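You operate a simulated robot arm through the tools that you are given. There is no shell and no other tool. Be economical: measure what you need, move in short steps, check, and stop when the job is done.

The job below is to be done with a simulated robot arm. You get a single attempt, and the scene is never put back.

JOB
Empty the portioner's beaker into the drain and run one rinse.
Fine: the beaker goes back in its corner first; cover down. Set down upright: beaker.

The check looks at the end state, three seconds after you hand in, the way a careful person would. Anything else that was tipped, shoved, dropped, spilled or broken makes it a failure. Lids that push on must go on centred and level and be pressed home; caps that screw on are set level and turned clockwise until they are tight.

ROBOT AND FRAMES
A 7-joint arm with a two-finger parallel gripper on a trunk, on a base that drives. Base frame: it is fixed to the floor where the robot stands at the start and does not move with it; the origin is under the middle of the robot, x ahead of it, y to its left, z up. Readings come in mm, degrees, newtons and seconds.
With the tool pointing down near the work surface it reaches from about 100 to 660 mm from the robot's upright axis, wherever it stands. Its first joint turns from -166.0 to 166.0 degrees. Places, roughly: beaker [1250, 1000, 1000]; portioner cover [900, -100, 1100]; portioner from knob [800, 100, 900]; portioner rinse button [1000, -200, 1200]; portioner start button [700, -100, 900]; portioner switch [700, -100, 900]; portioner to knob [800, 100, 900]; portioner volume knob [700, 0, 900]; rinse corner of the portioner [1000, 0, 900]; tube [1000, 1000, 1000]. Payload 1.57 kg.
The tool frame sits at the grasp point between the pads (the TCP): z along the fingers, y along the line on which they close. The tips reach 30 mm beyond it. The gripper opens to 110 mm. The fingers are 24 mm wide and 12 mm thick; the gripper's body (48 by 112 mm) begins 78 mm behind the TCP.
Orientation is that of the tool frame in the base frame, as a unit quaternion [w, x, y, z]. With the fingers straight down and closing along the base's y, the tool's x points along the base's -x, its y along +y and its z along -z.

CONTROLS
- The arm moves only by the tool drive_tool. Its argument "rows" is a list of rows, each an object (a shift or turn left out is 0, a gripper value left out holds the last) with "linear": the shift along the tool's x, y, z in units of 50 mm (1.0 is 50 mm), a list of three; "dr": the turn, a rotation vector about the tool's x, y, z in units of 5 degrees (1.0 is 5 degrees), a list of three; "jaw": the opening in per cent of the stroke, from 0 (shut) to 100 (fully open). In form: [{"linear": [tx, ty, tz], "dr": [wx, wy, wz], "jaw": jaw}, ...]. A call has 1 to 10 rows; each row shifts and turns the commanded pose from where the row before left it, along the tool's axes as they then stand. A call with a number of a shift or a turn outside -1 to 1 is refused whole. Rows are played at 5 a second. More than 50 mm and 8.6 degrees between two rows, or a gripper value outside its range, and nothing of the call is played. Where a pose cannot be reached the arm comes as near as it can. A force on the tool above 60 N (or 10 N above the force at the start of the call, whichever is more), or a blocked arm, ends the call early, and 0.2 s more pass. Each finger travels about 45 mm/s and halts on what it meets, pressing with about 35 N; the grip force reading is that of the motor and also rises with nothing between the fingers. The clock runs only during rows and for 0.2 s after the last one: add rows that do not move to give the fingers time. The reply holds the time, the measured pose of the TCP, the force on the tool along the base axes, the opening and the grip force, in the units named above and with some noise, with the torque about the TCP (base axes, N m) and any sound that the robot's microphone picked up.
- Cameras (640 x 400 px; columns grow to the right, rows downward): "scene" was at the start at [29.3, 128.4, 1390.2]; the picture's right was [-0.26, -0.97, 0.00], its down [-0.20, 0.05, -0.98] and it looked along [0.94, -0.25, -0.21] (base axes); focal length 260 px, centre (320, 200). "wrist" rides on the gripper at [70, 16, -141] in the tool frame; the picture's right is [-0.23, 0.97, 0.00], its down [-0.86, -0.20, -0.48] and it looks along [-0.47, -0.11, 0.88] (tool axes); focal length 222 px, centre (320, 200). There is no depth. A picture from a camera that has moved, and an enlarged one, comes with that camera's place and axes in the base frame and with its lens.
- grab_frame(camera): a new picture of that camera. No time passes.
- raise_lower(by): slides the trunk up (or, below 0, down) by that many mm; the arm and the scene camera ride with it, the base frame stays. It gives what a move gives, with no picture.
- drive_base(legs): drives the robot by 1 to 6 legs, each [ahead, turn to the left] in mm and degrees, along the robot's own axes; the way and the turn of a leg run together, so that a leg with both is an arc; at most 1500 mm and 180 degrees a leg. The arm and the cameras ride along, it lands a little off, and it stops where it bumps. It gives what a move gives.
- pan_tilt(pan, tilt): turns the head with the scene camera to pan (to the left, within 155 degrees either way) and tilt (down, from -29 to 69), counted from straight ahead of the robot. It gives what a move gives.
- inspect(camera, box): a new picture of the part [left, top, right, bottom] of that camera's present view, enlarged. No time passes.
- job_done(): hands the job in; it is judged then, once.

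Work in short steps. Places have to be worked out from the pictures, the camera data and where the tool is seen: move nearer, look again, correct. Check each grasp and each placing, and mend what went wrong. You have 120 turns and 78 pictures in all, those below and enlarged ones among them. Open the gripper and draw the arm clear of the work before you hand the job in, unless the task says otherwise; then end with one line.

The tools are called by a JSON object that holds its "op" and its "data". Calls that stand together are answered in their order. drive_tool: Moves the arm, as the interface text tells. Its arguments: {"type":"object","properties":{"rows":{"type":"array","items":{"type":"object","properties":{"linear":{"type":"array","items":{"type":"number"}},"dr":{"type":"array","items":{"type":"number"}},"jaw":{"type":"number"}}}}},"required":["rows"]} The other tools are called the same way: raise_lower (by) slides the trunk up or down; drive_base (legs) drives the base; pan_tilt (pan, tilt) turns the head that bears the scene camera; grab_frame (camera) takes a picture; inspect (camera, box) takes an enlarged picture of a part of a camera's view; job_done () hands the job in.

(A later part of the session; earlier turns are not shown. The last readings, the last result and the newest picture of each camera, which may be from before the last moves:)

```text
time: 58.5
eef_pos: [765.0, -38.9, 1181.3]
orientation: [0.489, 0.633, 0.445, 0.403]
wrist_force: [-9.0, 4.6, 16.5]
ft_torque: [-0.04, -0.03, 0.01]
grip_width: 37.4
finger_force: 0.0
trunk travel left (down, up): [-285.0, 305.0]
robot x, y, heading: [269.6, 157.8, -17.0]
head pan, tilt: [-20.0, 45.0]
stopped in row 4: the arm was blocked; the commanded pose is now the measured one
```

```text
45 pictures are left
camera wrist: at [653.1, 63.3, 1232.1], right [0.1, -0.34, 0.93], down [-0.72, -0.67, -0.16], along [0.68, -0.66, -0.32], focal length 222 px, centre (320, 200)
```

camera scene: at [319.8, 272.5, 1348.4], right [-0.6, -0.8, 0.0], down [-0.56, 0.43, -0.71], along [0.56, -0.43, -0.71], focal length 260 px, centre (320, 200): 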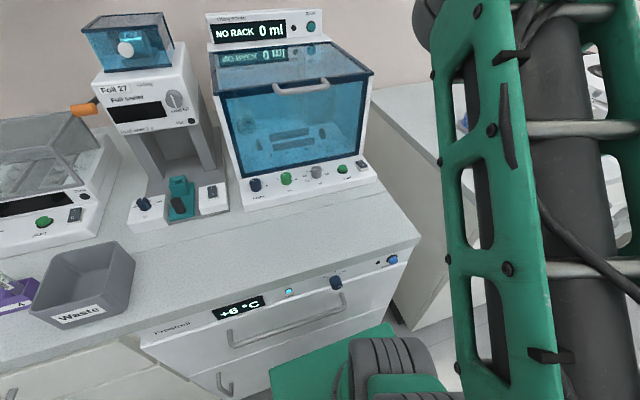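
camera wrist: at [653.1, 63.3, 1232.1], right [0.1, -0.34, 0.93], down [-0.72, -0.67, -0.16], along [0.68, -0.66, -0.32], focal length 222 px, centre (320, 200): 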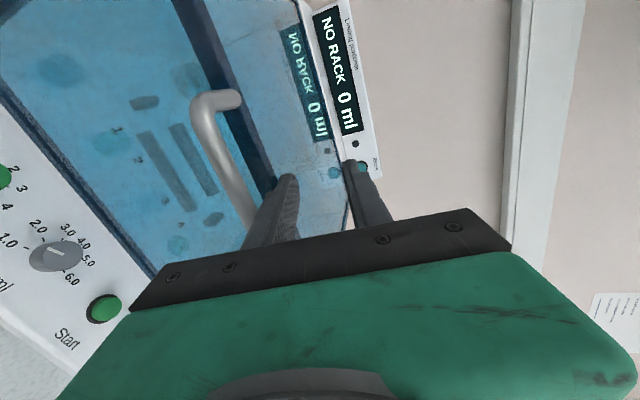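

I touched the lid lightly because the arm can't point horizontally this close in. I'll lift off and pitch the tool to about 45° down so it can take the bar from above and in front.

{"op": "drive_tool", "data": {"rows": [{"linear": [0, 0.56, -0.25]}, {"linear": [0, 0.56, -0.25]}, {"dr": [1, 0, 0]}, {"dr": [1, 0, 0]}, {"dr": [1, 0, 0]}, {"dr": [1, 0, 0]}, {"dr": [1, 0, 0]}, {}]}}

{"op": "grab_frame", "data": {"camera": "wrist"}}

```text
time: 60.3
eef_pos: [749.8, -38.7, 1237.5]
orientation: [0.339, 0.725, 0.522, 0.295]
wrist_force: [-0.1, -0.6, -0.3]
ft_torque: [0.0, -0.02, -0.01]
grip_width: 49.6
finger_force: 0.0
trunk travel left (down, up): [-285.0, 305.0]
robot x, y, heading: [266.1, 156.9, -17.1]
head pan, tilt: [-20.0, 45.0]
```

```text
44 pictures are left
camera wrist: at [668.4, 50.1, 1340.6], right [0.48, -0.44, 0.76], down [-0.72, -0.69, 0.06], along [0.5, -0.58, -0.64], focal length 222 px, centre (320, 200)
```

wrist: 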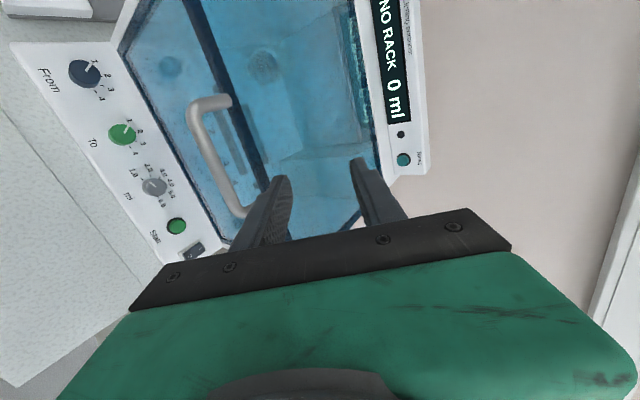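

The pose is good: pitch about 37° down. I'll shift left 22 mm, retract, and drop so the lower finger is in front of and below the bar.

{"op": "drive_tool", "data": {"rows": [{"linear": [0.44, 0, -0.4]}, {"linear": [0, 0, -0.6]}, {"linear": [0, -0.5, 0]}, {"linear": [0, -0.5, 0]}, {"linear": [0, -0.34, 0]}, {}]}}

{"op": "grab_frame", "data": {"camera": "wrist"}}

```text
time: 61.7
eef_pos: [680.3, 7.2, 1213.9]
orientation: [0.34, 0.724, 0.522, 0.296]
wrist_force: [0.0, 0.2, -0.9]
ft_torque: [0.01, 0.02, 0.01]
grip_width: 49.5
finger_force: 0.1
trunk travel left (down, up): [-285.0, 305.0]
robot x, y, heading: [265.2, 156.5, -17.3]
head pan, tilt: [-20.0, 45.0]
```

```text
43 pictures are left
camera wrist: at [597.5, 96.3, 1317.9], right [0.48, -0.44, 0.76], down [-0.72, -0.69, 0.06], along [0.5, -0.58, -0.64], focal length 222 px, centre (320, 200)
```

wrist: 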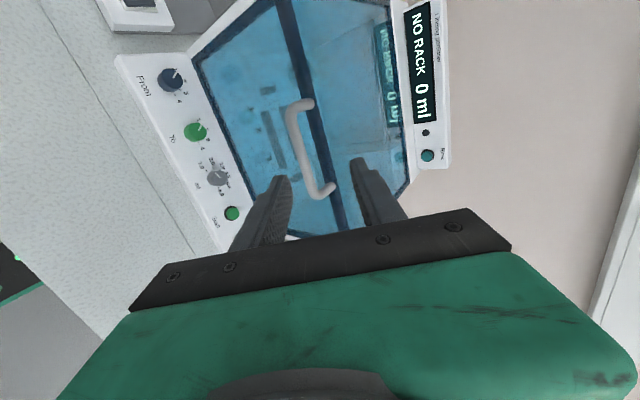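

Well placed. Advancing 75 mm along the fingers should make them straddle the bar.

{"op": "drive_tool", "data": {"rows": [{"linear": [0, 0, 0.5]}, {"linear": [0, 0, 0.5]}, {"linear": [0, -0.03, 0.5]}, {}]}}

{"op": "inspect", "data": {"camera": "wrist", "box": [120, 0, 440, 250]}}

```text
time: 62.7
eef_pos: [739.6, -6.0, 1169.7]
orientation: [0.338, 0.725, 0.522, 0.296]
wrist_force: [-0.7, 0.4, -0.9]
ft_torque: [0.04, 0.03, 0.07]
grip_width: 51.3
finger_force: 0.3
trunk travel left (down, up): [-285.0, 305.0]
robot x, y, heading: [269.0, 156.7, -17.1]
head pan, tilt: [-20.0, 45.0]
```

```text
1.60 times, centred on (280, 125) of wrist
camera zoom: at [657.4, 83.3, 1273.1], right [0.48, -0.44, 0.76], down [-0.72, -0.69, 0.06], along [0.5, -0.58, -0.64], focal length 355 px, centre (384, 320)
```

zoom: 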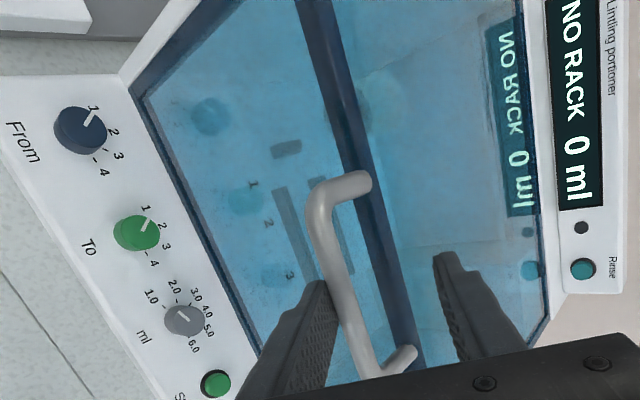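

The lower finger is under the bar. I'll advance slightly and let the trunk do the first lift, since a vertical move matches the start of the arc.

{"op": "drive_tool", "data": {"rows": [{"linear": [0, 0, 0.22]}, {}]}}

{"op": "raise_lower", "data": {"by": 80}}

{"op": "inspect", "data": {"camera": "wrist", "box": [120, 0, 440, 250]}}

```text
time: 63.3
eef_pos: [746.7, -8.3, 1163.1]
orientation: [0.339, 0.725, 0.521, 0.295]
wrist_force: [-0.7, 1.0, -1.5]
ft_torque: [-0.05, 0.03, 0.02]
grip_width: 50.7
finger_force: 0.5
trunk travel left (down, up): [-285.0, 305.0]
robot x, y, heading: [263.0, 162.7, -17.2]
head pan, tilt: [-20.0, 45.0]
```

```text
time: 64.5
eef_pos: [747.2, -7.2, 1243.8]
orientation: [0.339, 0.725, 0.522, 0.296]
wrist_force: [-2.7, 0.8, -0.6]
ft_torque: [0.0, 0.08, -0.01]
grip_width: 51.5
finger_force: 0.3
trunk travel left (down, up): [-365.0, 225.0]
robot x, y, heading: [267.7, 157.1, -17.1]
head pan, tilt: [-20.0, 45.0]
```

```text
1.60 times, centred on (280, 125) of wrist
camera zoom: at [664.9, 80.8, 1346.7], right [0.48, -0.44, 0.76], down [-0.72, -0.69, 0.06], along [0.5, -0.58, -0.64], focal length 355 px, centre (384, 320)
```

zoom: 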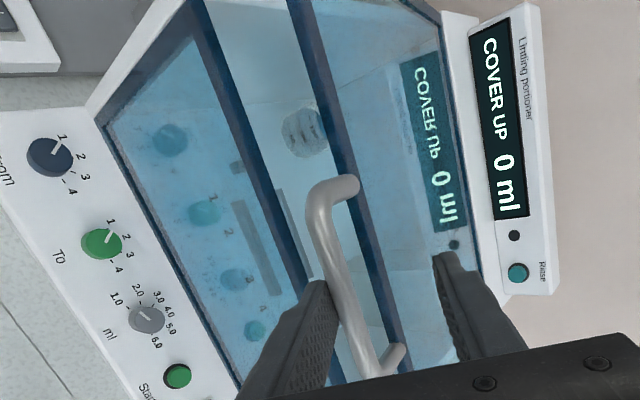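

It works: the cover is up about 14°. I'll continue along the arc, pitching the tool up as the lid rises.

{"op": "drive_tool", "data": {"rows": [{"linear": [0, 0.49, -0.18], "dr": [-1, 0, 0]}, {"linear": [0, 0.51, -0.09], "dr": [-1, 0, 0]}, {"linear": [0, 0.51, 0], "dr": [-1, 0, 0]}, {"linear": [0, 0.5, 0.1], "dr": [-1, 0, 0]}, {}]}}

{"op": "inspect", "data": {"camera": "wrist", "box": [120, 0, 440, 250]}}

```text
time: 65.7
eef_pos: [785.7, -25.2, 1334.4]
orientation: [0.46, 0.654, 0.463, 0.382]
wrist_force: [0.4, 0.5, -1.2]
ft_torque: [-0.03, 0.02, -0.03]
grip_width: 51.1
finger_force: 1.0
trunk travel left (down, up): [-365.0, 225.0]
robot x, y, heading: [267.5, 159.5, -17.2]
head pan, tilt: [-20.0, 45.0]
```

```text
1.60 times, centred on (280, 125) of wrist
camera zoom: at [679.0, 74.9, 1397.1], right [0.18, -0.36, 0.91], down [-0.73, -0.67, -0.12], along [0.65, -0.65, -0.39], focal length 355 px, centre (384, 320)
```

zoom: 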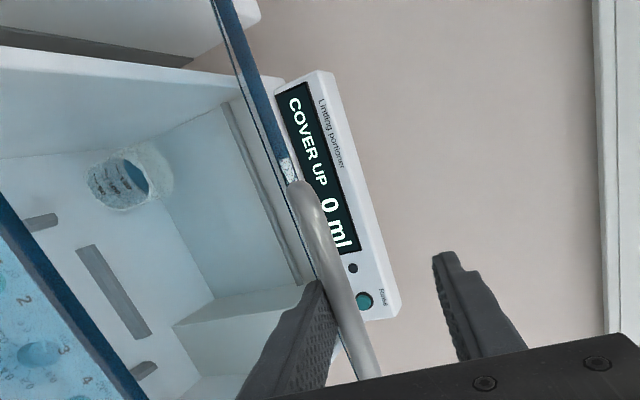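

Smooth so far. Continuing.

{"op": "drive_tool", "data": {"rows": [{"linear": [0, 0.48, 0.18], "dr": [-1, 0, 0]}, {"linear": [0, 0.43, 0.27], "dr": [-1, 0, 0]}, {"linear": [0, 0.38, 0.34], "dr": [-1, 0, 0]}, {"linear": [0, 0.31, 0.4], "dr": [-1, 0, 0]}, {}]}}

{"op": "inspect", "data": {"camera": "wrist", "box": [120, 0, 440, 250]}}

```text
time: 66.9
eef_pos: [853.3, -52.9, 1408.7]
orientation: [0.567, 0.565, 0.389, 0.457]
wrist_force: [0.4, -0.9, -2.8]
ft_torque: [0.0, 0.05, -0.07]
grip_width: 51.3
finger_force: 1.5
trunk travel left (down, up): [-365.0, 225.0]
robot x, y, heading: [268.1, 155.3, -17.0]
head pan, tilt: [-20.0, 45.0]
```

```text
1.60 times, centred on (280, 125) of wrist
camera zoom: at [736.3, 53.3, 1422.8], right [-0.14, -0.27, 0.95], down [-0.68, -0.67, -0.29], along [0.72, -0.69, -0.09], focal length 355 px, centre (384, 320)
```

zoom: 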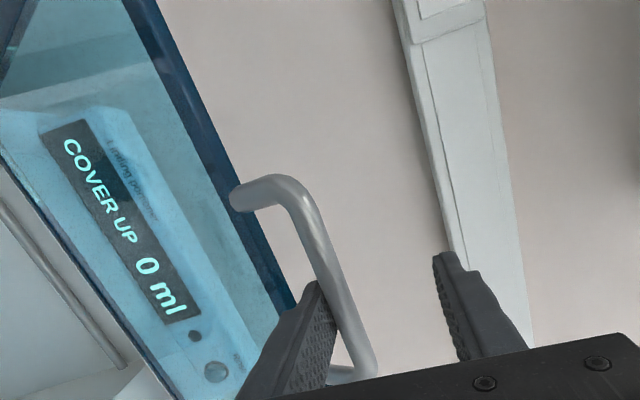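

Lid at about 52°. Continuing with smaller checks.

{"op": "drive_tool", "data": {"rows": [{"linear": [0, 0.24, 0.45], "dr": [-1, 0, 0]}, {"linear": [0, 0.16, 0.48], "dr": [-1, 0, 0]}, {"linear": [0, 0.07, 0.5], "dr": [-1, 0, 0]}, {}]}}

{"op": "inspect", "data": {"camera": "wrist", "box": [120, 0, 440, 250]}}

```text
time: 67.9
eef_pos: [919.5, -73.8, 1438.7]
orientation: [0.635, 0.487, 0.326, 0.503]
wrist_force: [0.9, 0.2, -2.1]
ft_torque: [-0.08, -0.12, 0.02]
grip_width: 52.0
finger_force: 1.9
trunk travel left (down, up): [-365.0, 225.0]
robot x, y, heading: [268.1, 158.0, -17.3]
head pan, tilt: [-20.0, 45.0]
```

```text
1.60 times, centred on (280, 125) of wrist
camera zoom: at [805.4, 34.2, 1416.8], right [-0.38, -0.2, 0.91], down [-0.61, -0.68, -0.4], along [0.7, -0.7, 0.14], focal length 355 px, centre (384, 320)
```

zoom: 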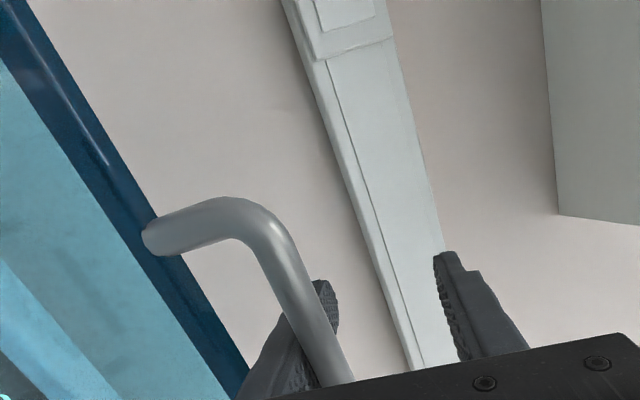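

Lid at about 67°. A few more steps toward vertical.

{"op": "drive_tool", "data": {"rows": [{"linear": [0, -0.02, 0.52], "dr": [-1, 0, 0]}, {"linear": [0, -0.1, 0.51], "dr": [-1, 0, 0]}, {"linear": [0, -0.2, 0.48], "dr": [-1, 0, 0]}, {}]}}

{"op": "inspect", "data": {"camera": "wrist", "box": [120, 0, 440, 250]}}

```text
time: 68.9
eef_pos: [985.1, -93.2, 1462.4]
orientation: [0.696, 0.394, 0.255, 0.543]
wrist_force: [-7.5, 1.8, 22.5]
ft_torque: [0.15, 1.59, -0.04]
grip_width: 32.6
finger_force: 0.1
trunk travel left (down, up): [-365.0, 225.0]
robot x, y, heading: [268.2, 156.4, -17.2]
head pan, tilt: [-20.0, 45.0]
```

```text
1.60 times, centred on (280, 125) of wrist
camera zoom: at [885.4, 13.3, 1402.9], right [-0.6, -0.12, 0.79], down [-0.5, -0.71, -0.5], along [0.62, -0.7, 0.37], focal length 355 px, centre (384, 320)
```

zoom: 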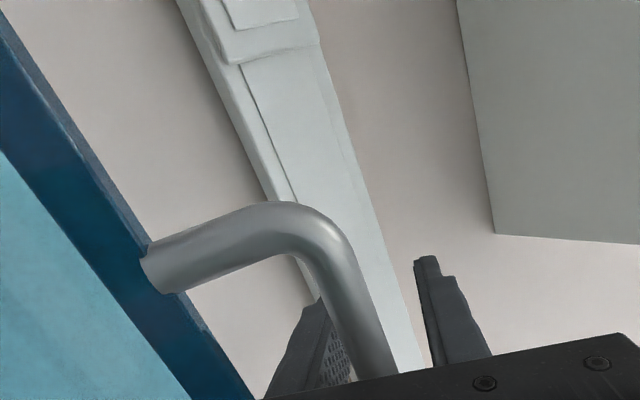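

The lid is close to vertical and the finger is now pressing on its edge (22 N). I'll relieve that and check the angle with the scene camera.

{"op": "drive_tool", "data": {"rows": [{"linear": [0, 0.2, 0.08]}, {}]}}

{"op": "pan_tilt", "data": {"pan": -8, "tilt": 0}}

{"op": "grab_frame", "data": {"camera": "scene"}}

```text
time: 69.5
eef_pos: [987.5, -95.2, 1465.6]
orientation: [0.692, 0.399, 0.259, 0.542]
wrist_force: [-4.2, 2.2, 12.3]
ft_torque: [0.18, 0.7, -0.07]
grip_width: 39.1
finger_force: 0.0
trunk travel left (down, up): [-365.0, 225.0]
robot x, y, heading: [263.5, 158.1, -17.1]
head pan, tilt: [-20.0, 45.0]
```

```text
time: 70.6
eef_pos: [988.0, -95.6, 1467.1]
orientation: [0.693, 0.399, 0.258, 0.542]
wrist_force: [-2.9, 1.6, 9.1]
ft_torque: [0.17, 0.57, -0.06]
grip_width: 41.4
finger_force: 0.0
trunk travel left (down, up): [-365.0, 225.0]
robot x, y, heading: [267.5, 156.9, -17.1]
head pan, tilt: [-8.0, 0.0]
```

```text
36 pictures are left
camera scene: at [335.1, 284.0, 1499.3], right [-0.42, -0.91, 0.0], down [0.0, 0.0, -1.0], along [0.91, -0.42, 0.0], focal length 260 px, centre (320, 200)
```

scene: 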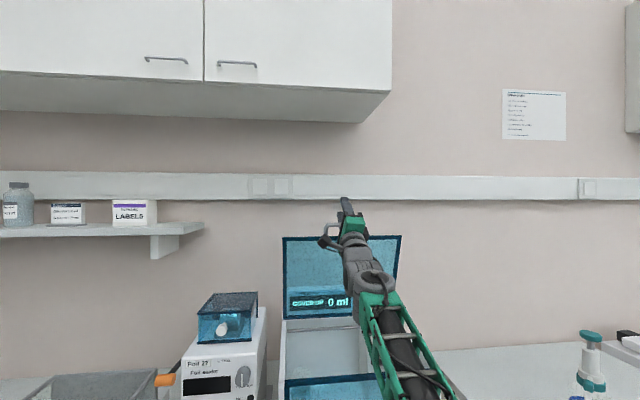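

The geometry puts the lid at about 70°, with the fingers reaching deep through the handle gap. I'll pitch the tool up while withdrawing so the lid leans on the finger, heading for support from under the lid.

{"op": "drive_tool", "data": {"rows": [{"linear": [0, 0.06, -0.31], "dr": [-0.9, 0, 0]}, {"linear": [0, 0.05, -0.32], "dr": [-0.9, 0, 0]}, {"linear": [0, 0.03, -0.32], "dr": [-0.9, 0, 0]}, {"linear": [0, 0.01, -0.32], "dr": [-0.9, 0, 0]}, {}]}}

{"op": "inspect", "data": {"camera": "wrist", "box": [120, 0, 440, 250]}}

{"op": "inspect", "data": {"camera": "scene", "box": [240, 170, 440, 340]}}

```text
time: 71.8
eef_pos: [926.5, -75.4, 1448.0]
orientation: [0.751, 0.276, 0.163, 0.577]
wrist_force: [-21.2, 1.3, 40.0]
ft_torque: [0.06, 2.12, -0.1]
grip_width: 21.3
finger_force: 0.0
trunk travel left (down, up): [-365.0, 225.0]
robot x, y, heading: [268.2, 157.3, -17.2]
head pan, tilt: [-8.0, 0.0]
```

```text
1.60 times, centred on (280, 125) of wrist
camera zoom: at [854.3, 26.7, 1350.4], right [-0.82, -0.04, 0.57], down [-0.35, -0.75, -0.56], along [0.45, -0.66, 0.6], focal length 355 px, centre (384, 320)
```

zoom: 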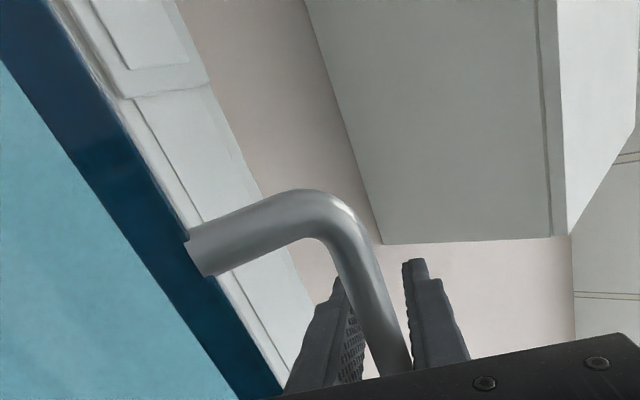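

```text
2.35 times, centred on (340, 255) of scene
camera zoom: at [329.2, 285.1, 1499.8], right [-0.42, -0.91, 0.0], down [0.01, 0.0, -1.0], along [0.91, -0.42, 0.01], focal length 611 px, centre (273, 71)
```

zoom: 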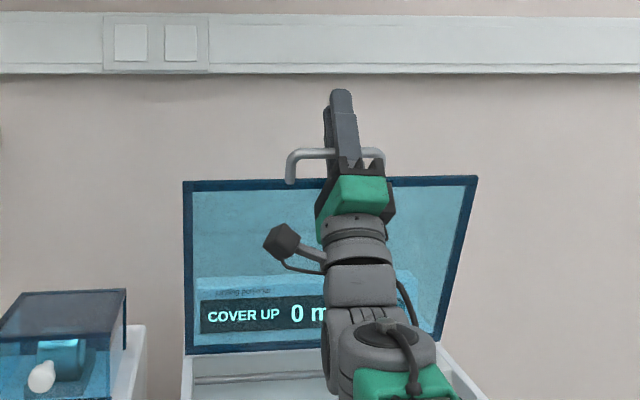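

The lid is really at about 63° and I was pressing its edge too hard. I'll ease off while continuing to pitch up and withdraw.

{"op": "drive_tool", "data": {"rows": [{"linear": [0, 0.15, -0.35], "dr": [-0.9, 0, 0]}, {"linear": [0, 0.05, -0.34], "dr": [-0.9, 0, 0]}, {"linear": [0, 0.03, -0.34], "dr": [-0.9, 0, 0]}, {}]}}

{"op": "inspect", "data": {"camera": "scene", "box": [240, 170, 440, 340]}}

```text
time: 72.5
eef_pos: [899.0, -64.1, 1431.5]
orientation: [0.772, 0.208, 0.111, 0.59]
wrist_force: [-4.0, 0.6, 5.7]
ft_torque: [0.23, 0.59, -0.01]
grip_width: 37.7
finger_force: 0.0
trunk travel left (down, up): [-365.0, 225.0]
robot x, y, heading: [267.7, 155.3, -17.3]
head pan, tilt: [-8.0, 0.0]
stopped in row 3: the force on the tool passed its limit at 71 N (the readings are from after the stop); the commanded pose is now the measured one
```

```text
2.35 times, centred on (340, 255) of scene
camera zoom: at [333.8, 284.4, 1498.7], right [-0.42, -0.91, 0.0], down [0.0, 0.0, -1.0], along [0.91, -0.42, 0.0], focal length 611 px, centre (273, 71)
```

zoom: 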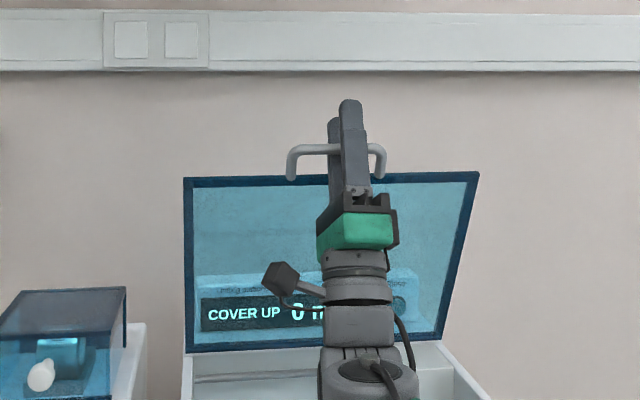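

Pressure has relaxed and the lid is stable at about 62°. I'll withdraw straight back along the fingers in small steps.

{"op": "drive_tool", "data": {"rows": [{"linear": [0, 0, -0.18]}, {"linear": [0, 0, -0.18]}, {"linear": [0, 0, -0.18]}, {"linear": [0, 0, -0.18]}, {}]}}

{"op": "inspect", "data": {"camera": "scene", "box": [240, 170, 440, 340]}}

{"op": "inspect", "data": {"camera": "wrist", "box": [120, 0, 440, 250]}}

```text
time: 73.7
eef_pos: [886.5, -59.0, 1397.0]
orientation: [0.772, 0.209, 0.113, 0.59]
wrist_force: [-5.8, 1.2, 10.3]
ft_torque: [-0.15, -0.11, -0.09]
grip_width: 40.6
finger_force: 0.2
trunk travel left (down, up): [-365.0, 225.0]
robot x, y, heading: [268.7, 155.9, -17.0]
head pan, tilt: [-8.0, 0.0]
```

```text
2.35 times, centred on (340, 255) of scene
camera zoom: at [334.4, 284.0, 1499.5], right [-0.42, -0.91, 0.0], down [0.0, 0.0, -1.0], along [0.91, -0.42, 0.0], focal length 611 px, centre (273, 71)
```

zoom: 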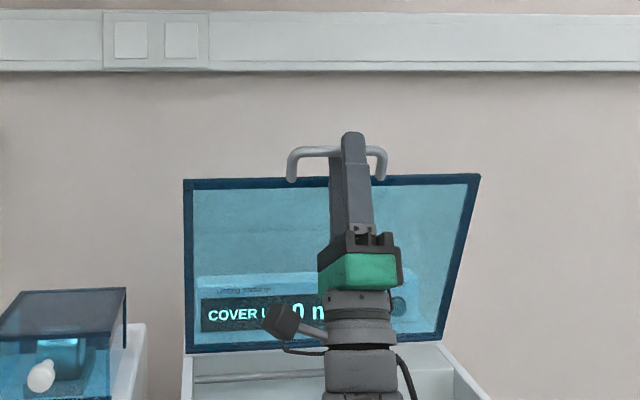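

```text
1.60 times, centred on (280, 125) of wrist
camera zoom: at [832.2, 38.8, 1285.6], right [-0.9, -0.01, 0.43], down [-0.27, -0.77, -0.58], along [0.33, -0.64, 0.7], focal length 355 px, centre (384, 320)
```

zoom: 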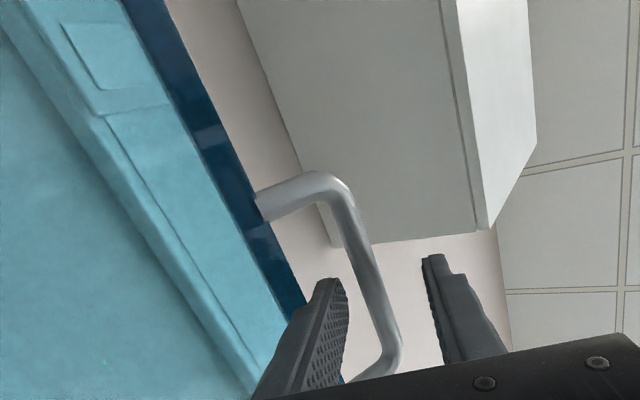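

Only the last ~30 mm of the finger remains in the gap. I'll finish withdrawing while pushing gently toward the lid so the tip ends up on its underside.

{"op": "drive_tool", "data": {"rows": [{"linear": [0, -0.02, -0.2]}, {"linear": [0, -0.04, -0.2]}, {"linear": [0, -0.06, -0.2]}, {"linear": [0, -0.08, -0.2]}, {"linear": [0, -0.08, -0.1]}, {}]}}

{"op": "inspect", "data": {"camera": "scene", "box": [240, 170, 440, 340]}}

{"op": "inspect", "data": {"camera": "wrist", "box": [120, 0, 440, 250]}}

```text
time: 75.3
eef_pos: [843.1, -43.1, 1381.9]
orientation: [0.777, 0.187, 0.096, 0.593]
wrist_force: [-9.9, -1.7, 4.5]
ft_torque: [-0.1, 0.38, -0.13]
grip_width: 41.1
finger_force: 0.0
trunk travel left (down, up): [-365.0, 225.0]
robot x, y, heading: [260.3, 161.9, -17.3]
head pan, tilt: [-8.0, 0.0]
stopped in row 6: the arm was blocked; the commanded pose is now the measured one
```

```text
2.35 times, centred on (340, 255) of scene
camera zoom: at [246.1, 310.8, 1507.2], right [-0.42, -0.91, -0.01], down [0.06, -0.02, -1.0], along [0.9, -0.42, 0.06], focal length 611 px, centre (273, 71)
```

zoom: 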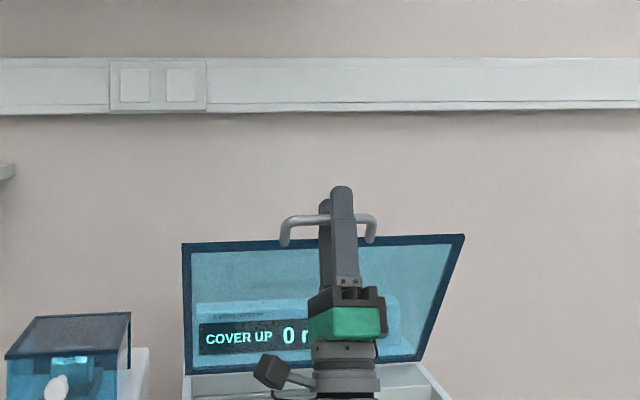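

```text
1.60 times, centred on (280, 125) of wrist
camera zoom: at [796.3, 52.2, 1266.4], right [-0.93, 0.0, 0.38], down [-0.24, -0.78, -0.58], along [0.29, -0.63, 0.72], focal length 355 px, centre (384, 320)
```

zoom: 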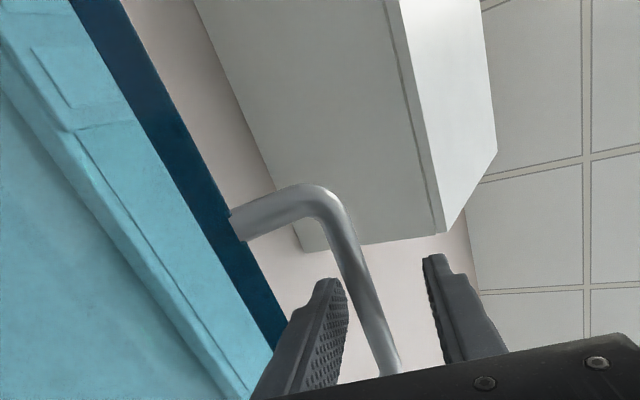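

The camera has been displaced and the robot is rocking back, so part of the arm is pushing against something. I'll relieve it by moving back up and then look.

{"op": "drive_tool", "data": {"rows": [{"linear": [0, 0, 0.2]}, {"linear": [0, 0, 0.2]}, {}]}}

{"op": "pan_tilt", "data": {"pan": -20, "tilt": 40}}

{"op": "grab_frame", "data": {"camera": "scene"}}

```text
time: 75.6
eef_pos: [903.4, -62.5, 1389.9]
orientation: [0.779, 0.172, 0.082, 0.597]
wrist_force: [-5.4, 1.8, 17.6]
ft_torque: [-0.47, -0.71, -0.1]
grip_width: 37.9
finger_force: 0.1
trunk travel left (down, up): [-365.0, 225.0]
robot x, y, heading: [264.2, 157.3, -17.3]
head pan, tilt: [-8.0, 0.0]
stopped in row 1: the arm was blocked; the commanded pose is now the measured one
```

```text
time: 76.7
eef_pos: [905.8, -65.2, 1388.5]
orientation: [0.779, 0.176, 0.085, 0.596]
wrist_force: [-2.3, 0.1, 5.4]
ft_torque: [-0.11, -0.16, -0.01]
grip_width: 45.9
finger_force: 0.1
trunk travel left (down, up): [-365.0, 225.0]
robot x, y, heading: [263.7, 160.7, -17.2]
head pan, tilt: [-20.0, 40.0]
```

```text
28 pictures are left
camera scene: at [321.4, 269.8, 1436.2], right [-0.6, -0.8, 0.0], down [-0.51, 0.39, -0.77], along [0.61, -0.46, -0.64], focal length 260 px, centre (320, 200)
```

scene: 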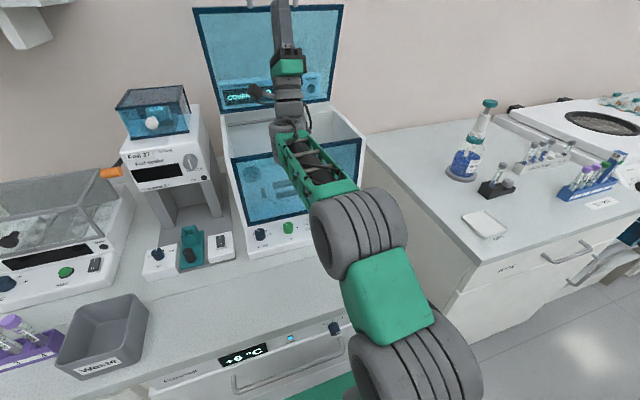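

The robot is upright again. With the tool pitched this steeply, the forearm rides low against the front glass. I'll alternate small trunk raises with arm withdrawals to get the forearm higher.

{"op": "raise_lower", "data": {"by": 25}}

{"op": "drive_tool", "data": {"rows": [{"linear": [0, -0.08, -0.24], "dr": [0.5, 0, 0]}, {"linear": [0, -0.08, -0.24], "dr": [0.5, 0, 0]}, {}]}}

{"op": "raise_lower", "data": {"by": 25}}

{"op": "drive_tool", "data": {"rows": [{"linear": [0, -0.08, -0.24], "dr": [0.5, 0, 0]}, {"linear": [0, -0.08, -0.24], "dr": [0.5, 0, 0]}, {}]}}

{"op": "inspect", "data": {"camera": "wrist", "box": [120, 0, 440, 250]}}

```text
time: 77.4
eef_pos: [919.1, -68.2, 1380.7]
orientation: [0.775, 0.198, 0.101, 0.591]
wrist_force: [-0.2, -0.1, -0.6]
ft_torque: [-0.02, 0.05, -0.01]
grip_width: 49.1
finger_force: 0.0
trunk travel left (down, up): [-390.0, 200.0]
robot x, y, heading: [263.8, 157.7, -17.2]
head pan, tilt: [-20.0, 40.0]
```

```text
time: 78.2
eef_pos: [924.1, -66.8, 1374.9]
orientation: [0.768, 0.22, 0.118, 0.59]
wrist_force: [-0.3, -0.5, -0.1]
ft_torque: [0.01, -0.03, -0.01]
grip_width: 49.4
finger_force: 0.0
trunk travel left (down, up): [-390.0, 200.0]
robot x, y, heading: [266.0, 156.8, -17.2]
head pan, tilt: [-20.0, 40.0]
```

```text
time: 78.9
eef_pos: [899.9, -57.0, 1387.8]
orientation: [0.765, 0.226, 0.124, 0.59]
wrist_force: [0.7, -0.4, 4.6]
ft_torque: [0.1, 0.08, -0.01]
grip_width: 49.3
finger_force: 0.0
trunk travel left (down, up): [-415.0, 175.0]
robot x, y, heading: [266.2, 162.6, -16.9]
head pan, tilt: [-20.0, 40.0]
```

```text
time: 79.7
eef_pos: [905.0, -59.1, 1379.8]
orientation: [0.759, 0.25, 0.143, 0.584]
wrist_force: [-0.2, 0.2, -1.4]
ft_torque: [0.01, -0.02, -0.01]
grip_width: 49.7
finger_force: 0.1
trunk travel left (down, up): [-415.0, 175.0]
robot x, y, heading: [266.2, 158.4, -17.1]
head pan, tilt: [-20.0, 40.0]
```

```text
1.60 times, centred on (280, 125) of wrist
camera zoom: at [838.6, 41.1, 1277.0], right [-0.86, -0.03, 0.51], down [-0.32, -0.76, -0.57], along [0.41, -0.66, 0.64], focal length 355 px, centre (384, 320)
```

zoom: 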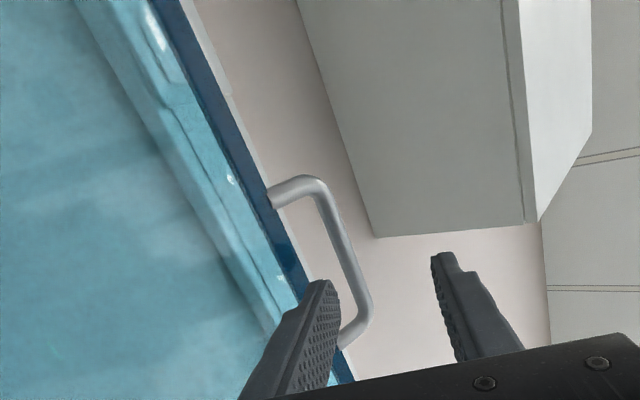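

Forces are near zero now. I'll check the lid angle and where the fingertip is.

{"op": "inspect", "data": {"camera": "scene", "box": [170, 0, 390, 240]}}

```text
1.67 times, centred on (280, 120) of scene
camera zoom: at [320.0, 270.7, 1486.4], right [-0.6, -0.8, 0.0], down [-0.51, 0.39, -0.77], along [0.61, -0.46, -0.64], focal length 433 px, centre (387, 333)
```

zoom: 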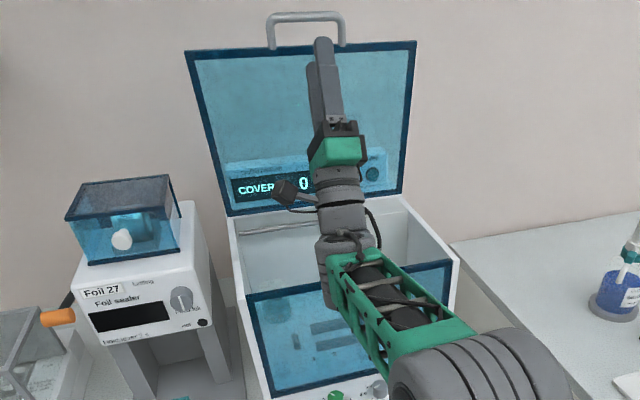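

The lid is at about 71° and standing by itself with no contact, so it has reached its open stop. I'll back the gripper away toward the robot and level it.

{"op": "drive_tool", "data": {"rows": [{"linear": [0, 0.3, -0.25]}, {"linear": [0, 0.4, -0.25]}, {"linear": [0, 0.4, -0.2], "dr": [1, 0, 0]}, {"dr": [1, 0, 0]}, {"dr": [1, 0, 0]}, {"dr": [1, 0, 0]}, {"dr": [1, 0, 0]}, {"dr": [1, 0, 0]}, {"dr": [1, 0, 0]}, {"dr": [1, 0, 0]}]}}

{"op": "inspect", "data": {"camera": "scene", "box": [170, 0, 390, 240]}}

```text
time: 81.9
eef_pos: [847.6, -43.0, 1361.0]
orientation: [0.617, 0.508, 0.343, 0.493]
wrist_force: [-0.2, 0.8, -0.2]
ft_torque: [-0.04, -0.01, 0.0]
grip_width: 49.7
finger_force: 0.1
trunk travel left (down, up): [-415.0, 175.0]
robot x, y, heading: [265.5, 159.9, -17.2]
head pan, tilt: [-20.0, 40.0]
```

```text
1.67 times, centred on (280, 120) of scene
camera zoom: at [319.9, 271.2, 1485.6], right [-0.6, -0.8, 0.0], down [-0.51, 0.39, -0.77], along [0.61, -0.46, -0.64], focal length 433 px, centre (387, 333)
```

zoom: 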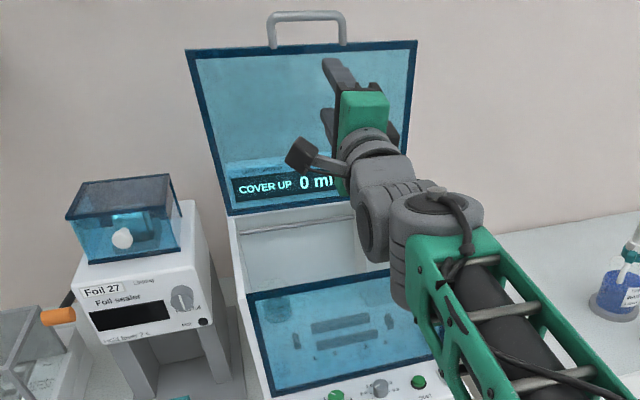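

The cover stays open. Now for the beaker: I'll raise the trunk, roll the gripper so the jaws close horizontally, and then pitch it down steeply.

{"op": "raise_lower", "data": {"by": 120}}

{"op": "drive_tool", "data": {"rows": [{"dr": [0, 0, -1], "jaw": 70}, {"dr": [0, 0, -1]}, {"dr": [0, 0, -1]}, {"dr": [0, 0, -1]}, {"dr": [0, 0, -1]}, {"dr": [0, 0, -1]}, {"dr": [0, 0, -1]}, {"dr": [0, 0, -1]}, {"dr": [0, 0, -1]}, {"dr": [0, 0, -1]}]}}

{"op": "drive_tool", "data": {"rows": [{"dr": [0, 0, -1]}, {"dr": [0, 0, -1]}, {"dr": [0, 0, -1]}, {"dr": [0, 0, -1]}, {"dr": [0, 0, -1]}, {"dr": [0, 0, -1]}, {"dr": [0, 0, -1]}, {"dr": [0, 0, -1]}, {"linear": [0.7, 0, -0.2]}, {"linear": [0.7, 0, -0.2]}]}}

{"op": "drive_tool", "data": {"rows": [{"linear": [0.5, 0, 0], "dr": [0, 1, 0]}, {"linear": [0.5, 0, 0], "dr": [0, 1, 0]}, {"linear": [0.5, 0, 0], "dr": [0, 1, 0]}, {"dr": [0, 1, 0]}, {"dr": [0, 1, 0]}, {"dr": [0, 1, 0]}, {"dr": [0, 1, 0]}, {"dr": [0, 1, 0]}, {"dr": [0, 1, 0]}, {"dr": [0, 1, 0]}]}}

```text
time: 83.4
eef_pos: [848.0, -43.2, 1482.3]
orientation: [0.618, 0.507, 0.342, 0.494]
wrist_force: [-0.1, 0.1, 0.0]
ft_torque: [0.02, 0.0, 0.04]
grip_width: 49.2
finger_force: 0.0
trunk travel left (down, up): [-535.0, 55.0]
robot x, y, heading: [261.7, 161.6, -17.0]
head pan, tilt: [-20.0, 40.0]
```

```text
time: 85.6
eef_pos: [849.4, -44.2, 1479.7]
orientation: [0.77, 0.313, 0.525, 0.186]
wrist_force: [-0.6, -0.1, -0.2]
ft_torque: [0.0, 0.0, -0.02]
grip_width: 76.8
finger_force: 0.1
trunk travel left (down, up): [-535.0, 55.0]
robot x, y, heading: [263.9, 161.2, -16.9]
head pan, tilt: [-20.0, 40.0]
```

```text
time: 87.8
eef_pos: [852.4, -37.2, 1407.5]
orientation: [0.786, 0.115, 0.601, -0.089]
wrist_force: [-0.5, 0.3, 0.1]
ft_torque: [0.02, 0.01, 0.01]
grip_width: 77.0
finger_force: 0.1
trunk travel left (down, up): [-535.0, 55.0]
robot x, y, heading: [268.9, 158.0, -17.2]
head pan, tilt: [-20.0, 40.0]
```

```text
time: 90.0
eef_pos: [863.0, -35.1, 1334.8]
orientation: [0.459, 0.142, 0.876, -0.031]
wrist_force: [-0.3, -0.1, -0.4]
ft_torque: [-0.01, 0.02, 0.01]
grip_width: 76.7
finger_force: 0.1
trunk travel left (down, up): [-535.0, 55.0]
robot x, y, heading: [267.9, 160.2, -16.7]
head pan, tilt: [-20.0, 40.0]
```

All reachable. I'll pitch 25° further and look down at the beaker.

{"op": "drive_tool", "data": {"rows": [{"dr": [0, 1, 0]}, {"dr": [0, 1, 0]}, {"dr": [0, 1, 0]}, {"dr": [0, 1, 0]}, {"dr": [0, 1, 0]}, {}]}}

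{"op": "grab_frame", "data": {"camera": "wrist"}}

{"op": "inspect", "data": {"camera": "scene", "box": [170, 0, 410, 240]}}

```text
time: 91.4
eef_pos: [861.9, -34.8, 1334.6]
orientation: [0.259, 0.146, 0.955, 0.0]
wrist_force: [-0.5, -0.2, 0.2]
ft_torque: [-0.03, 0.02, -0.04]
grip_width: 76.7
finger_force: 0.0
trunk travel left (down, up): [-535.0, 55.0]
robot x, y, heading: [262.3, 158.0, -16.9]
head pan, tilt: [-20.0, 40.0]
```

```text
24 pictures are left
camera wrist: at [739.3, 10.8, 1424.7], right [0.46, 0.87, 0.19], down [0.41, -0.39, 0.82], along [0.79, -0.3, -0.54], focal length 222 px, centre (320, 200)
```

wrist: 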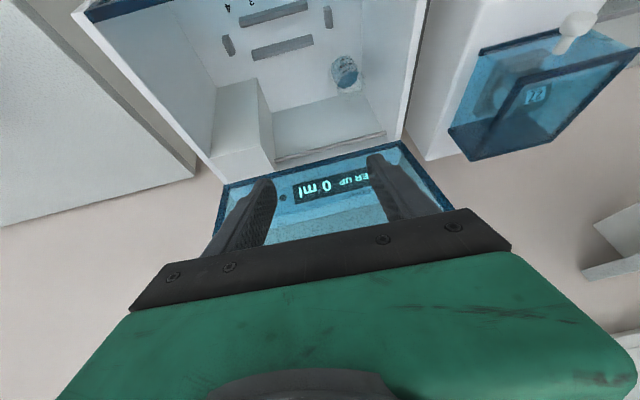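

```text
1.67 times, centred on (290, 120) of scene
camera zoom: at [319.9, 271.3, 1605.7], right [-0.6, -0.8, 0.0], down [-0.51, 0.39, -0.77], along [0.61, -0.46, -0.64], focal length 433 px, centre (370, 333)
```

zoom: 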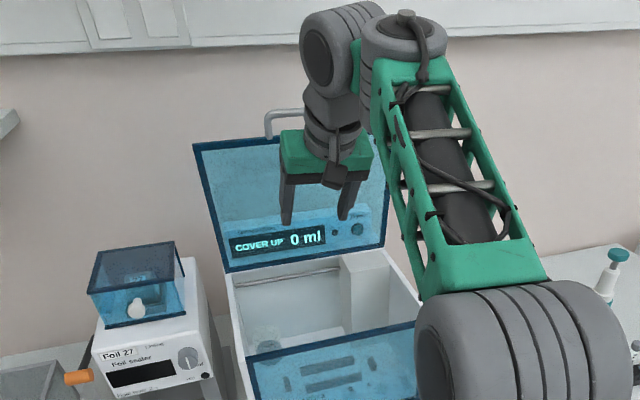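

The beaker is at about (1027,18), consistent across views. I'll yaw the tool 25° left toward the corner and move to a point 150 mm short of it along the fingers.

{"op": "drive_tool", "data": {"rows": [{"dr": [-0.495, 0.076, -0.867]}, {"dr": [-0.495, 0.076, -0.867]}, {"dr": [-0.495, 0.076, -0.867]}, {"dr": [-0.495, 0.076, -0.867]}, {"dr": [-0.495, 0.076, -0.867]}, {"linear": [0.13, 0, 0.9]}, {"linear": [0.13, 0, 0.9]}, {"linear": [0.13, 0, 0.9]}, {"linear": [0.13, 0, 0.9]}, {}]}}

{"op": "grab_frame", "data": {"camera": "wrist"}}

```text
time: 93.6
eef_pos: [916.8, -9.6, 1144.4]
orientation: [0.252, -0.064, 0.964, 0.057]
wrist_force: [0.0, -0.1, 0.1]
ft_torque: [0.0, 0.0, 0.01]
grip_width: 77.2
finger_force: 0.0
out of reach, approached as far as the arm can: row 3, 4
trunk travel left (down, up): [-535.0, 55.0]
robot x, y, heading: [264.2, 158.6, -17.0]
head pan, tilt: [-20.0, 40.0]
```

```text
22 pictures are left
camera wrist: at [786.6, -18.0, 1235.6], right [0.05, 0.98, 0.19], down [0.54, -0.18, 0.82], along [0.84, 0.06, -0.54], focal length 222 px, centre (320, 200)
```

wrist: 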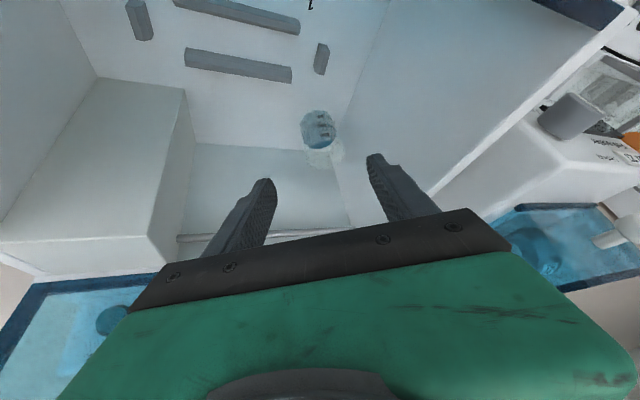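

The beaker spans roughly z 918–1004 at (1028,23) and is about 50 mm across. The trunk is too high for this reach, so I'll lower it 90 mm and then advance horizontally over the beaker.

{"op": "raise_lower", "data": {"by": -75}}

{"op": "drive_tool", "data": {"rows": [{"linear": [-0.4, 0.1, 0.25]}, {"linear": [-0.4, 0.1, 0.25]}, {}]}}

```text
time: 94.7
eef_pos: [917.4, -8.0, 1070.7]
orientation: [0.253, -0.064, 0.964, 0.057]
wrist_force: [0.5, 0.0, -0.3]
ft_torque: [0.02, -0.02, 0.03]
grip_width: 77.1
finger_force: 0.0
trunk travel left (down, up): [-460.0, 130.0]
robot x, y, heading: [266.2, 155.6, -17.0]
head pan, tilt: [-20.0, 40.0]
```

```text
time: 95.5
eef_pos: [961.3, 8.5, 1070.2]
orientation: [0.253, -0.066, 0.964, 0.057]
wrist_force: [-0.4, 0.7, -0.5]
ft_torque: [-0.04, -0.01, 0.01]
grip_width: 77.3
finger_force: 0.1
trunk travel left (down, up): [-460.0, 130.0]
robot x, y, heading: [262.0, 159.3, -17.2]
head pan, tilt: [-20.0, 40.0]
```

Reachable now. I'll correct the lateral offset and advance half-way, then check alignment.

{"op": "drive_tool", "data": {"rows": [{"linear": [-0.18, -0.08, 0.3]}, {"linear": [0, 0, 0.5]}, {"linear": [0, 0, 0.4]}, {}]}}

{"op": "grab_frame", "data": {"camera": "wrist"}}

```text
time: 96.5
eef_pos: [1001.2, 12.4, 1022.1]
orientation: [0.253, -0.064, 0.964, 0.057]
wrist_force: [0.1, -0.3, -1.1]
ft_torque: [-0.04, 0.01, -0.03]
grip_width: 76.8
finger_force: 0.1
trunk travel left (down, up): [-460.0, 130.0]
robot x, y, heading: [262.6, 158.1, -16.8]
head pan, tilt: [-20.0, 40.0]
```

```text
21 pictures are left
camera wrist: at [870.7, 2.4, 1112.5], right [0.05, 0.98, 0.19], down [0.54, -0.18, 0.82], along [0.84, 0.06, -0.54], focal length 222 px, centre (320, 200)
```

wrist: 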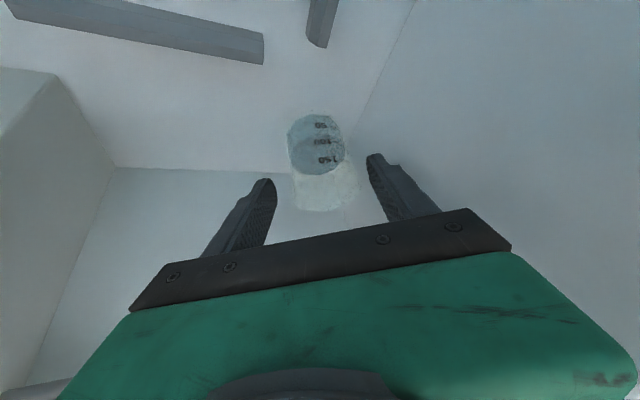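

Centered between the fingers. I'll advance 58 mm and close gently.

{"op": "drive_tool", "data": {"rows": [{"linear": [0, 0, 0.4]}, {"linear": [0, 0, 0.4]}, {"linear": [0, 0, 0.36]}, {}, {"jaw": 40}, {}, {"jaw": 25}, {}, {}]}}

{"op": "grab_frame", "data": {"camera": "wrist"}}

```text
time: 98.5
eef_pos: [1024.7, 17.0, 976.7]
orientation: [0.257, -0.064, 0.963, 0.056]
wrist_force: [-17.6, -30.8, 35.4]
ft_torque: [-1.12, -0.26, 0.17]
grip_width: 57.4
finger_force: 34.4
trunk travel left (down, up): [-460.0, 130.0]
robot x, y, heading: [266.7, 155.5, -17.3]
head pan, tilt: [-20.0, 40.0]
```

```text
20 pictures are left
camera wrist: at [893.6, 7.2, 1066.5], right [0.05, 0.98, 0.19], down [0.53, -0.18, 0.83], along [0.85, 0.06, -0.53], focal length 222 px, centre (320, 200)
```

wrist: 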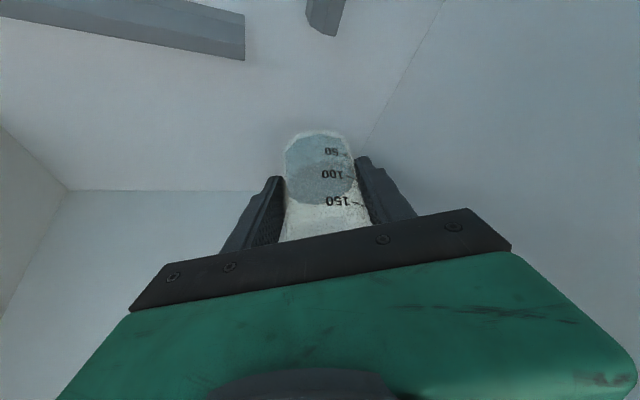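

The beaker is gripped (57 mm wide), but there is some contact load at the tips. I'll lift straight up slowly and watch the force.

{"op": "drive_tool", "data": {"rows": [{"linear": [-0.1, 0.015, -0.17]}, {"linear": [-0.1, 0.015, -0.17]}, {"linear": [-0.1, 0.015, -0.17]}, {}]}}

{"op": "inspect", "data": {"camera": "wrist", "box": [200, 80, 440, 260]}}

```text
time: 99.5
eef_pos: [1025.2, 16.6, 994.5]
orientation: [0.245, -0.061, 0.966, 0.059]
wrist_force: [-16.0, -32.7, -35.9]
ft_torque: [-2.17, 0.92, 0.13]
grip_width: 57.4
finger_force: 34.7
trunk travel left (down, up): [-460.0, 130.0]
robot x, y, heading: [263.2, 158.4, -17.6]
head pan, tilt: [-20.0, 40.0]
```

```text
2.22 times, centred on (320, 170) of wrist
camera zoom: at [895.5, 7.0, 1086.1], right [0.06, 0.98, 0.19], down [0.55, -0.19, 0.81], along [0.83, 0.06, -0.55], focal length 494 px, centre (320, 267)
```

zoom: 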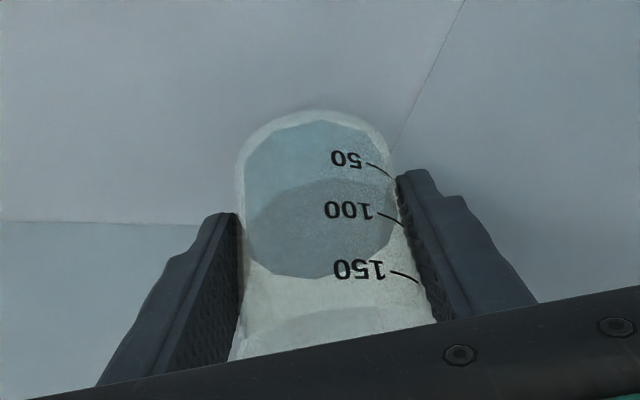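

The left finger is wedged against the side wall, giving a sideways load with friction. I'll shift right about 8 mm and then lift.

{"op": "drive_tool", "data": {"rows": [{"linear": [0, -0.1, 0]}, {"linear": [0, -0.1, 0]}, {"linear": [0, -0.05, 0]}, {}]}}

```text
time: 100.5
eef_pos: [1030.8, 11.1, 1004.3]
orientation: [0.256, -0.065, 0.963, 0.056]
wrist_force: [0.5, 0.5, -1.0]
ft_torque: [0.0, 0.0, 0.0]
grip_width: 57.8
finger_force: 35.2
trunk travel left (down, up): [-460.0, 130.0]
robot x, y, heading: [262.2, 162.3, -17.0]
head pan, tilt: [-20.0, 40.0]
```

Free now, with only the beaker's weight on the tool. I'll move it back from the rear wall toward the middle of the chamber while rising, then raise the trunk.

{"op": "drive_tool", "data": {"rows": [{"linear": [0.32, 0.18, -0.4]}, {"linear": [0.32, 0.18, -0.4]}, {"linear": [0.32, 0.18, -0.4]}, {"linear": [0.32, 0.18, -0.4]}, {}]}}

{"op": "raise_lower", "data": {"by": 128}}

{"op": "drive_tool", "data": {"rows": [{"linear": [-0.2, 0.03, -0.35]}, {"linear": [-0.2, 0.03, -0.35]}, {"linear": [-0.2, 0.03, -0.35]}, {"linear": [-0.2, 0.03, -0.35]}, {}]}}

{"op": "grab_frame", "data": {"camera": "scene"}}

```text
time: 101.4
eef_pos: [958.5, 25.0, 1036.2]
orientation: [0.258, -0.064, 0.962, 0.057]
wrist_force: [15.7, -3.8, -6.6]
ft_torque: [0.3, 0.49, 0.53]
grip_width: 57.8
finger_force: 34.6
trunk travel left (down, up): [-460.0, 130.0]
robot x, y, heading: [263.1, 157.0, -17.1]
head pan, tilt: [-20.0, 40.0]
stopped in row 4: the force on the tool passed its limit at 73 N (the readings are from after the stop); the commanded pose is now the measured one
```

```text
time: 103.0
eef_pos: [955.6, 25.3, 1164.9]
orientation: [0.26, -0.063, 0.962, 0.055]
wrist_force: [0.0, 0.4, -0.2]
ft_torque: [0.03, 0.0, 0.03]
grip_width: 57.7
finger_force: 35.1
trunk travel left (down, up): [-588.0, 2.0]
robot x, y, heading: [264.6, 163.9, -17.0]
head pan, tilt: [-20.0, 40.0]
```

```text
time: 104.2
eef_pos: [953.7, 25.3, 1247.5]
orientation: [0.26, -0.064, 0.962, 0.056]
wrist_force: [0.7, 0.0, -0.7]
ft_torque: [0.02, -0.03, -0.01]
grip_width: 57.7
finger_force: 35.1
trunk travel left (down, up): [-588.0, 2.0]
robot x, y, heading: [267.6, 159.9, -17.1]
head pan, tilt: [-20.0, 40.0]
```

```text
18 pictures are left
camera scene: at [319.9, 270.6, 1658.6], right [-0.6, -0.8, 0.0], down [-0.51, 0.39, -0.77], along [0.61, -0.46, -0.64], focal length 260 px, centre (320, 200)
```

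scene: 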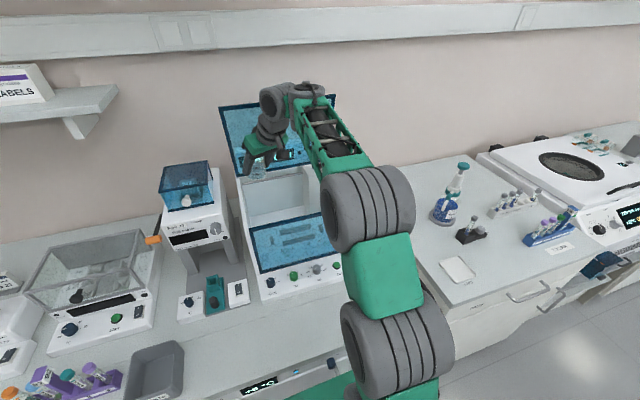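

Out of the chamber. I'll check the beaker in the grip.

{"op": "inspect", "data": {"camera": "wrist", "box": [160, 40, 480, 260]}}

```text
1.82 times, centred on (320, 150) of wrist
camera zoom: at [822.5, 15.3, 1335.5], right [0.05, 0.98, 0.19], down [0.53, -0.18, 0.83], along [0.85, 0.06, -0.53], focal length 404 px, centre (320, 291)
```

zoom: 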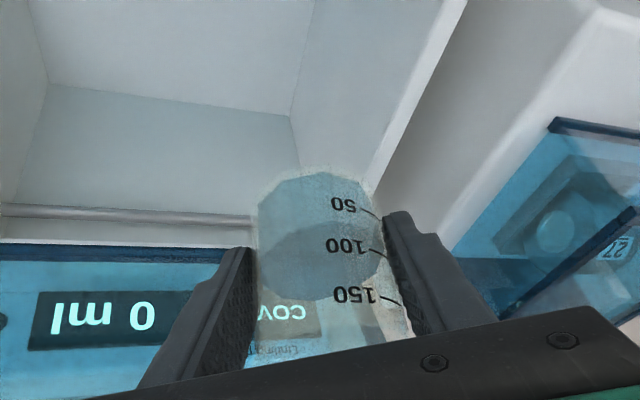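

The beaker is held upright with about 110 ml in it. I'll back the robot off the bench, retract the arm a bit, and then head for the sink at the left end.

{"op": "drive_base", "data": {"legs": [[-300, 0]]}}

{"op": "drive_tool", "data": {"rows": [{"linear": [0.3, 0.16, -0.16]}, {"linear": [0.3, 0.16, -0.16]}, {"linear": [0.3, 0.16, -0.16]}, {"linear": [0.3, 0.16, -0.16]}, {"linear": [0.3, 0.16, -0.16]}, {"linear": [0.3, 0.16, -0.16]}, {"linear": [0.3, 0.16, -0.16]}, {"linear": [0.3, 0.16, -0.16]}, {}]}}

```text
time: 106.2
eef_pos: [674.3, 108.3, 1247.9]
orientation: [0.26, -0.062, 0.962, 0.055]
wrist_force: [-0.3, 0.9, 0.1]
ft_torque: [-0.01, -0.01, -0.05]
grip_width: 57.6
finger_force: 34.9
trunk travel left (down, up): [-588.0, 2.0]
robot x, y, heading: [-11.2, 242.7, -17.4]
head pan, tilt: [-20.0, 40.0]
```

```text
time: 108.2
eef_pos: [530.8, 152.1, 1246.7]
orientation: [0.259, -0.062, 0.962, 0.055]
wrist_force: [-0.8, -0.1, -1.2]
ft_torque: [-0.02, 0.01, -0.02]
grip_width: 57.4
finger_force: 35.2
trunk travel left (down, up): [-588.0, 2.0]
robot x, y, heading: [-12.9, 249.2, -17.1]
head pan, tilt: [-20.0, 40.0]
```

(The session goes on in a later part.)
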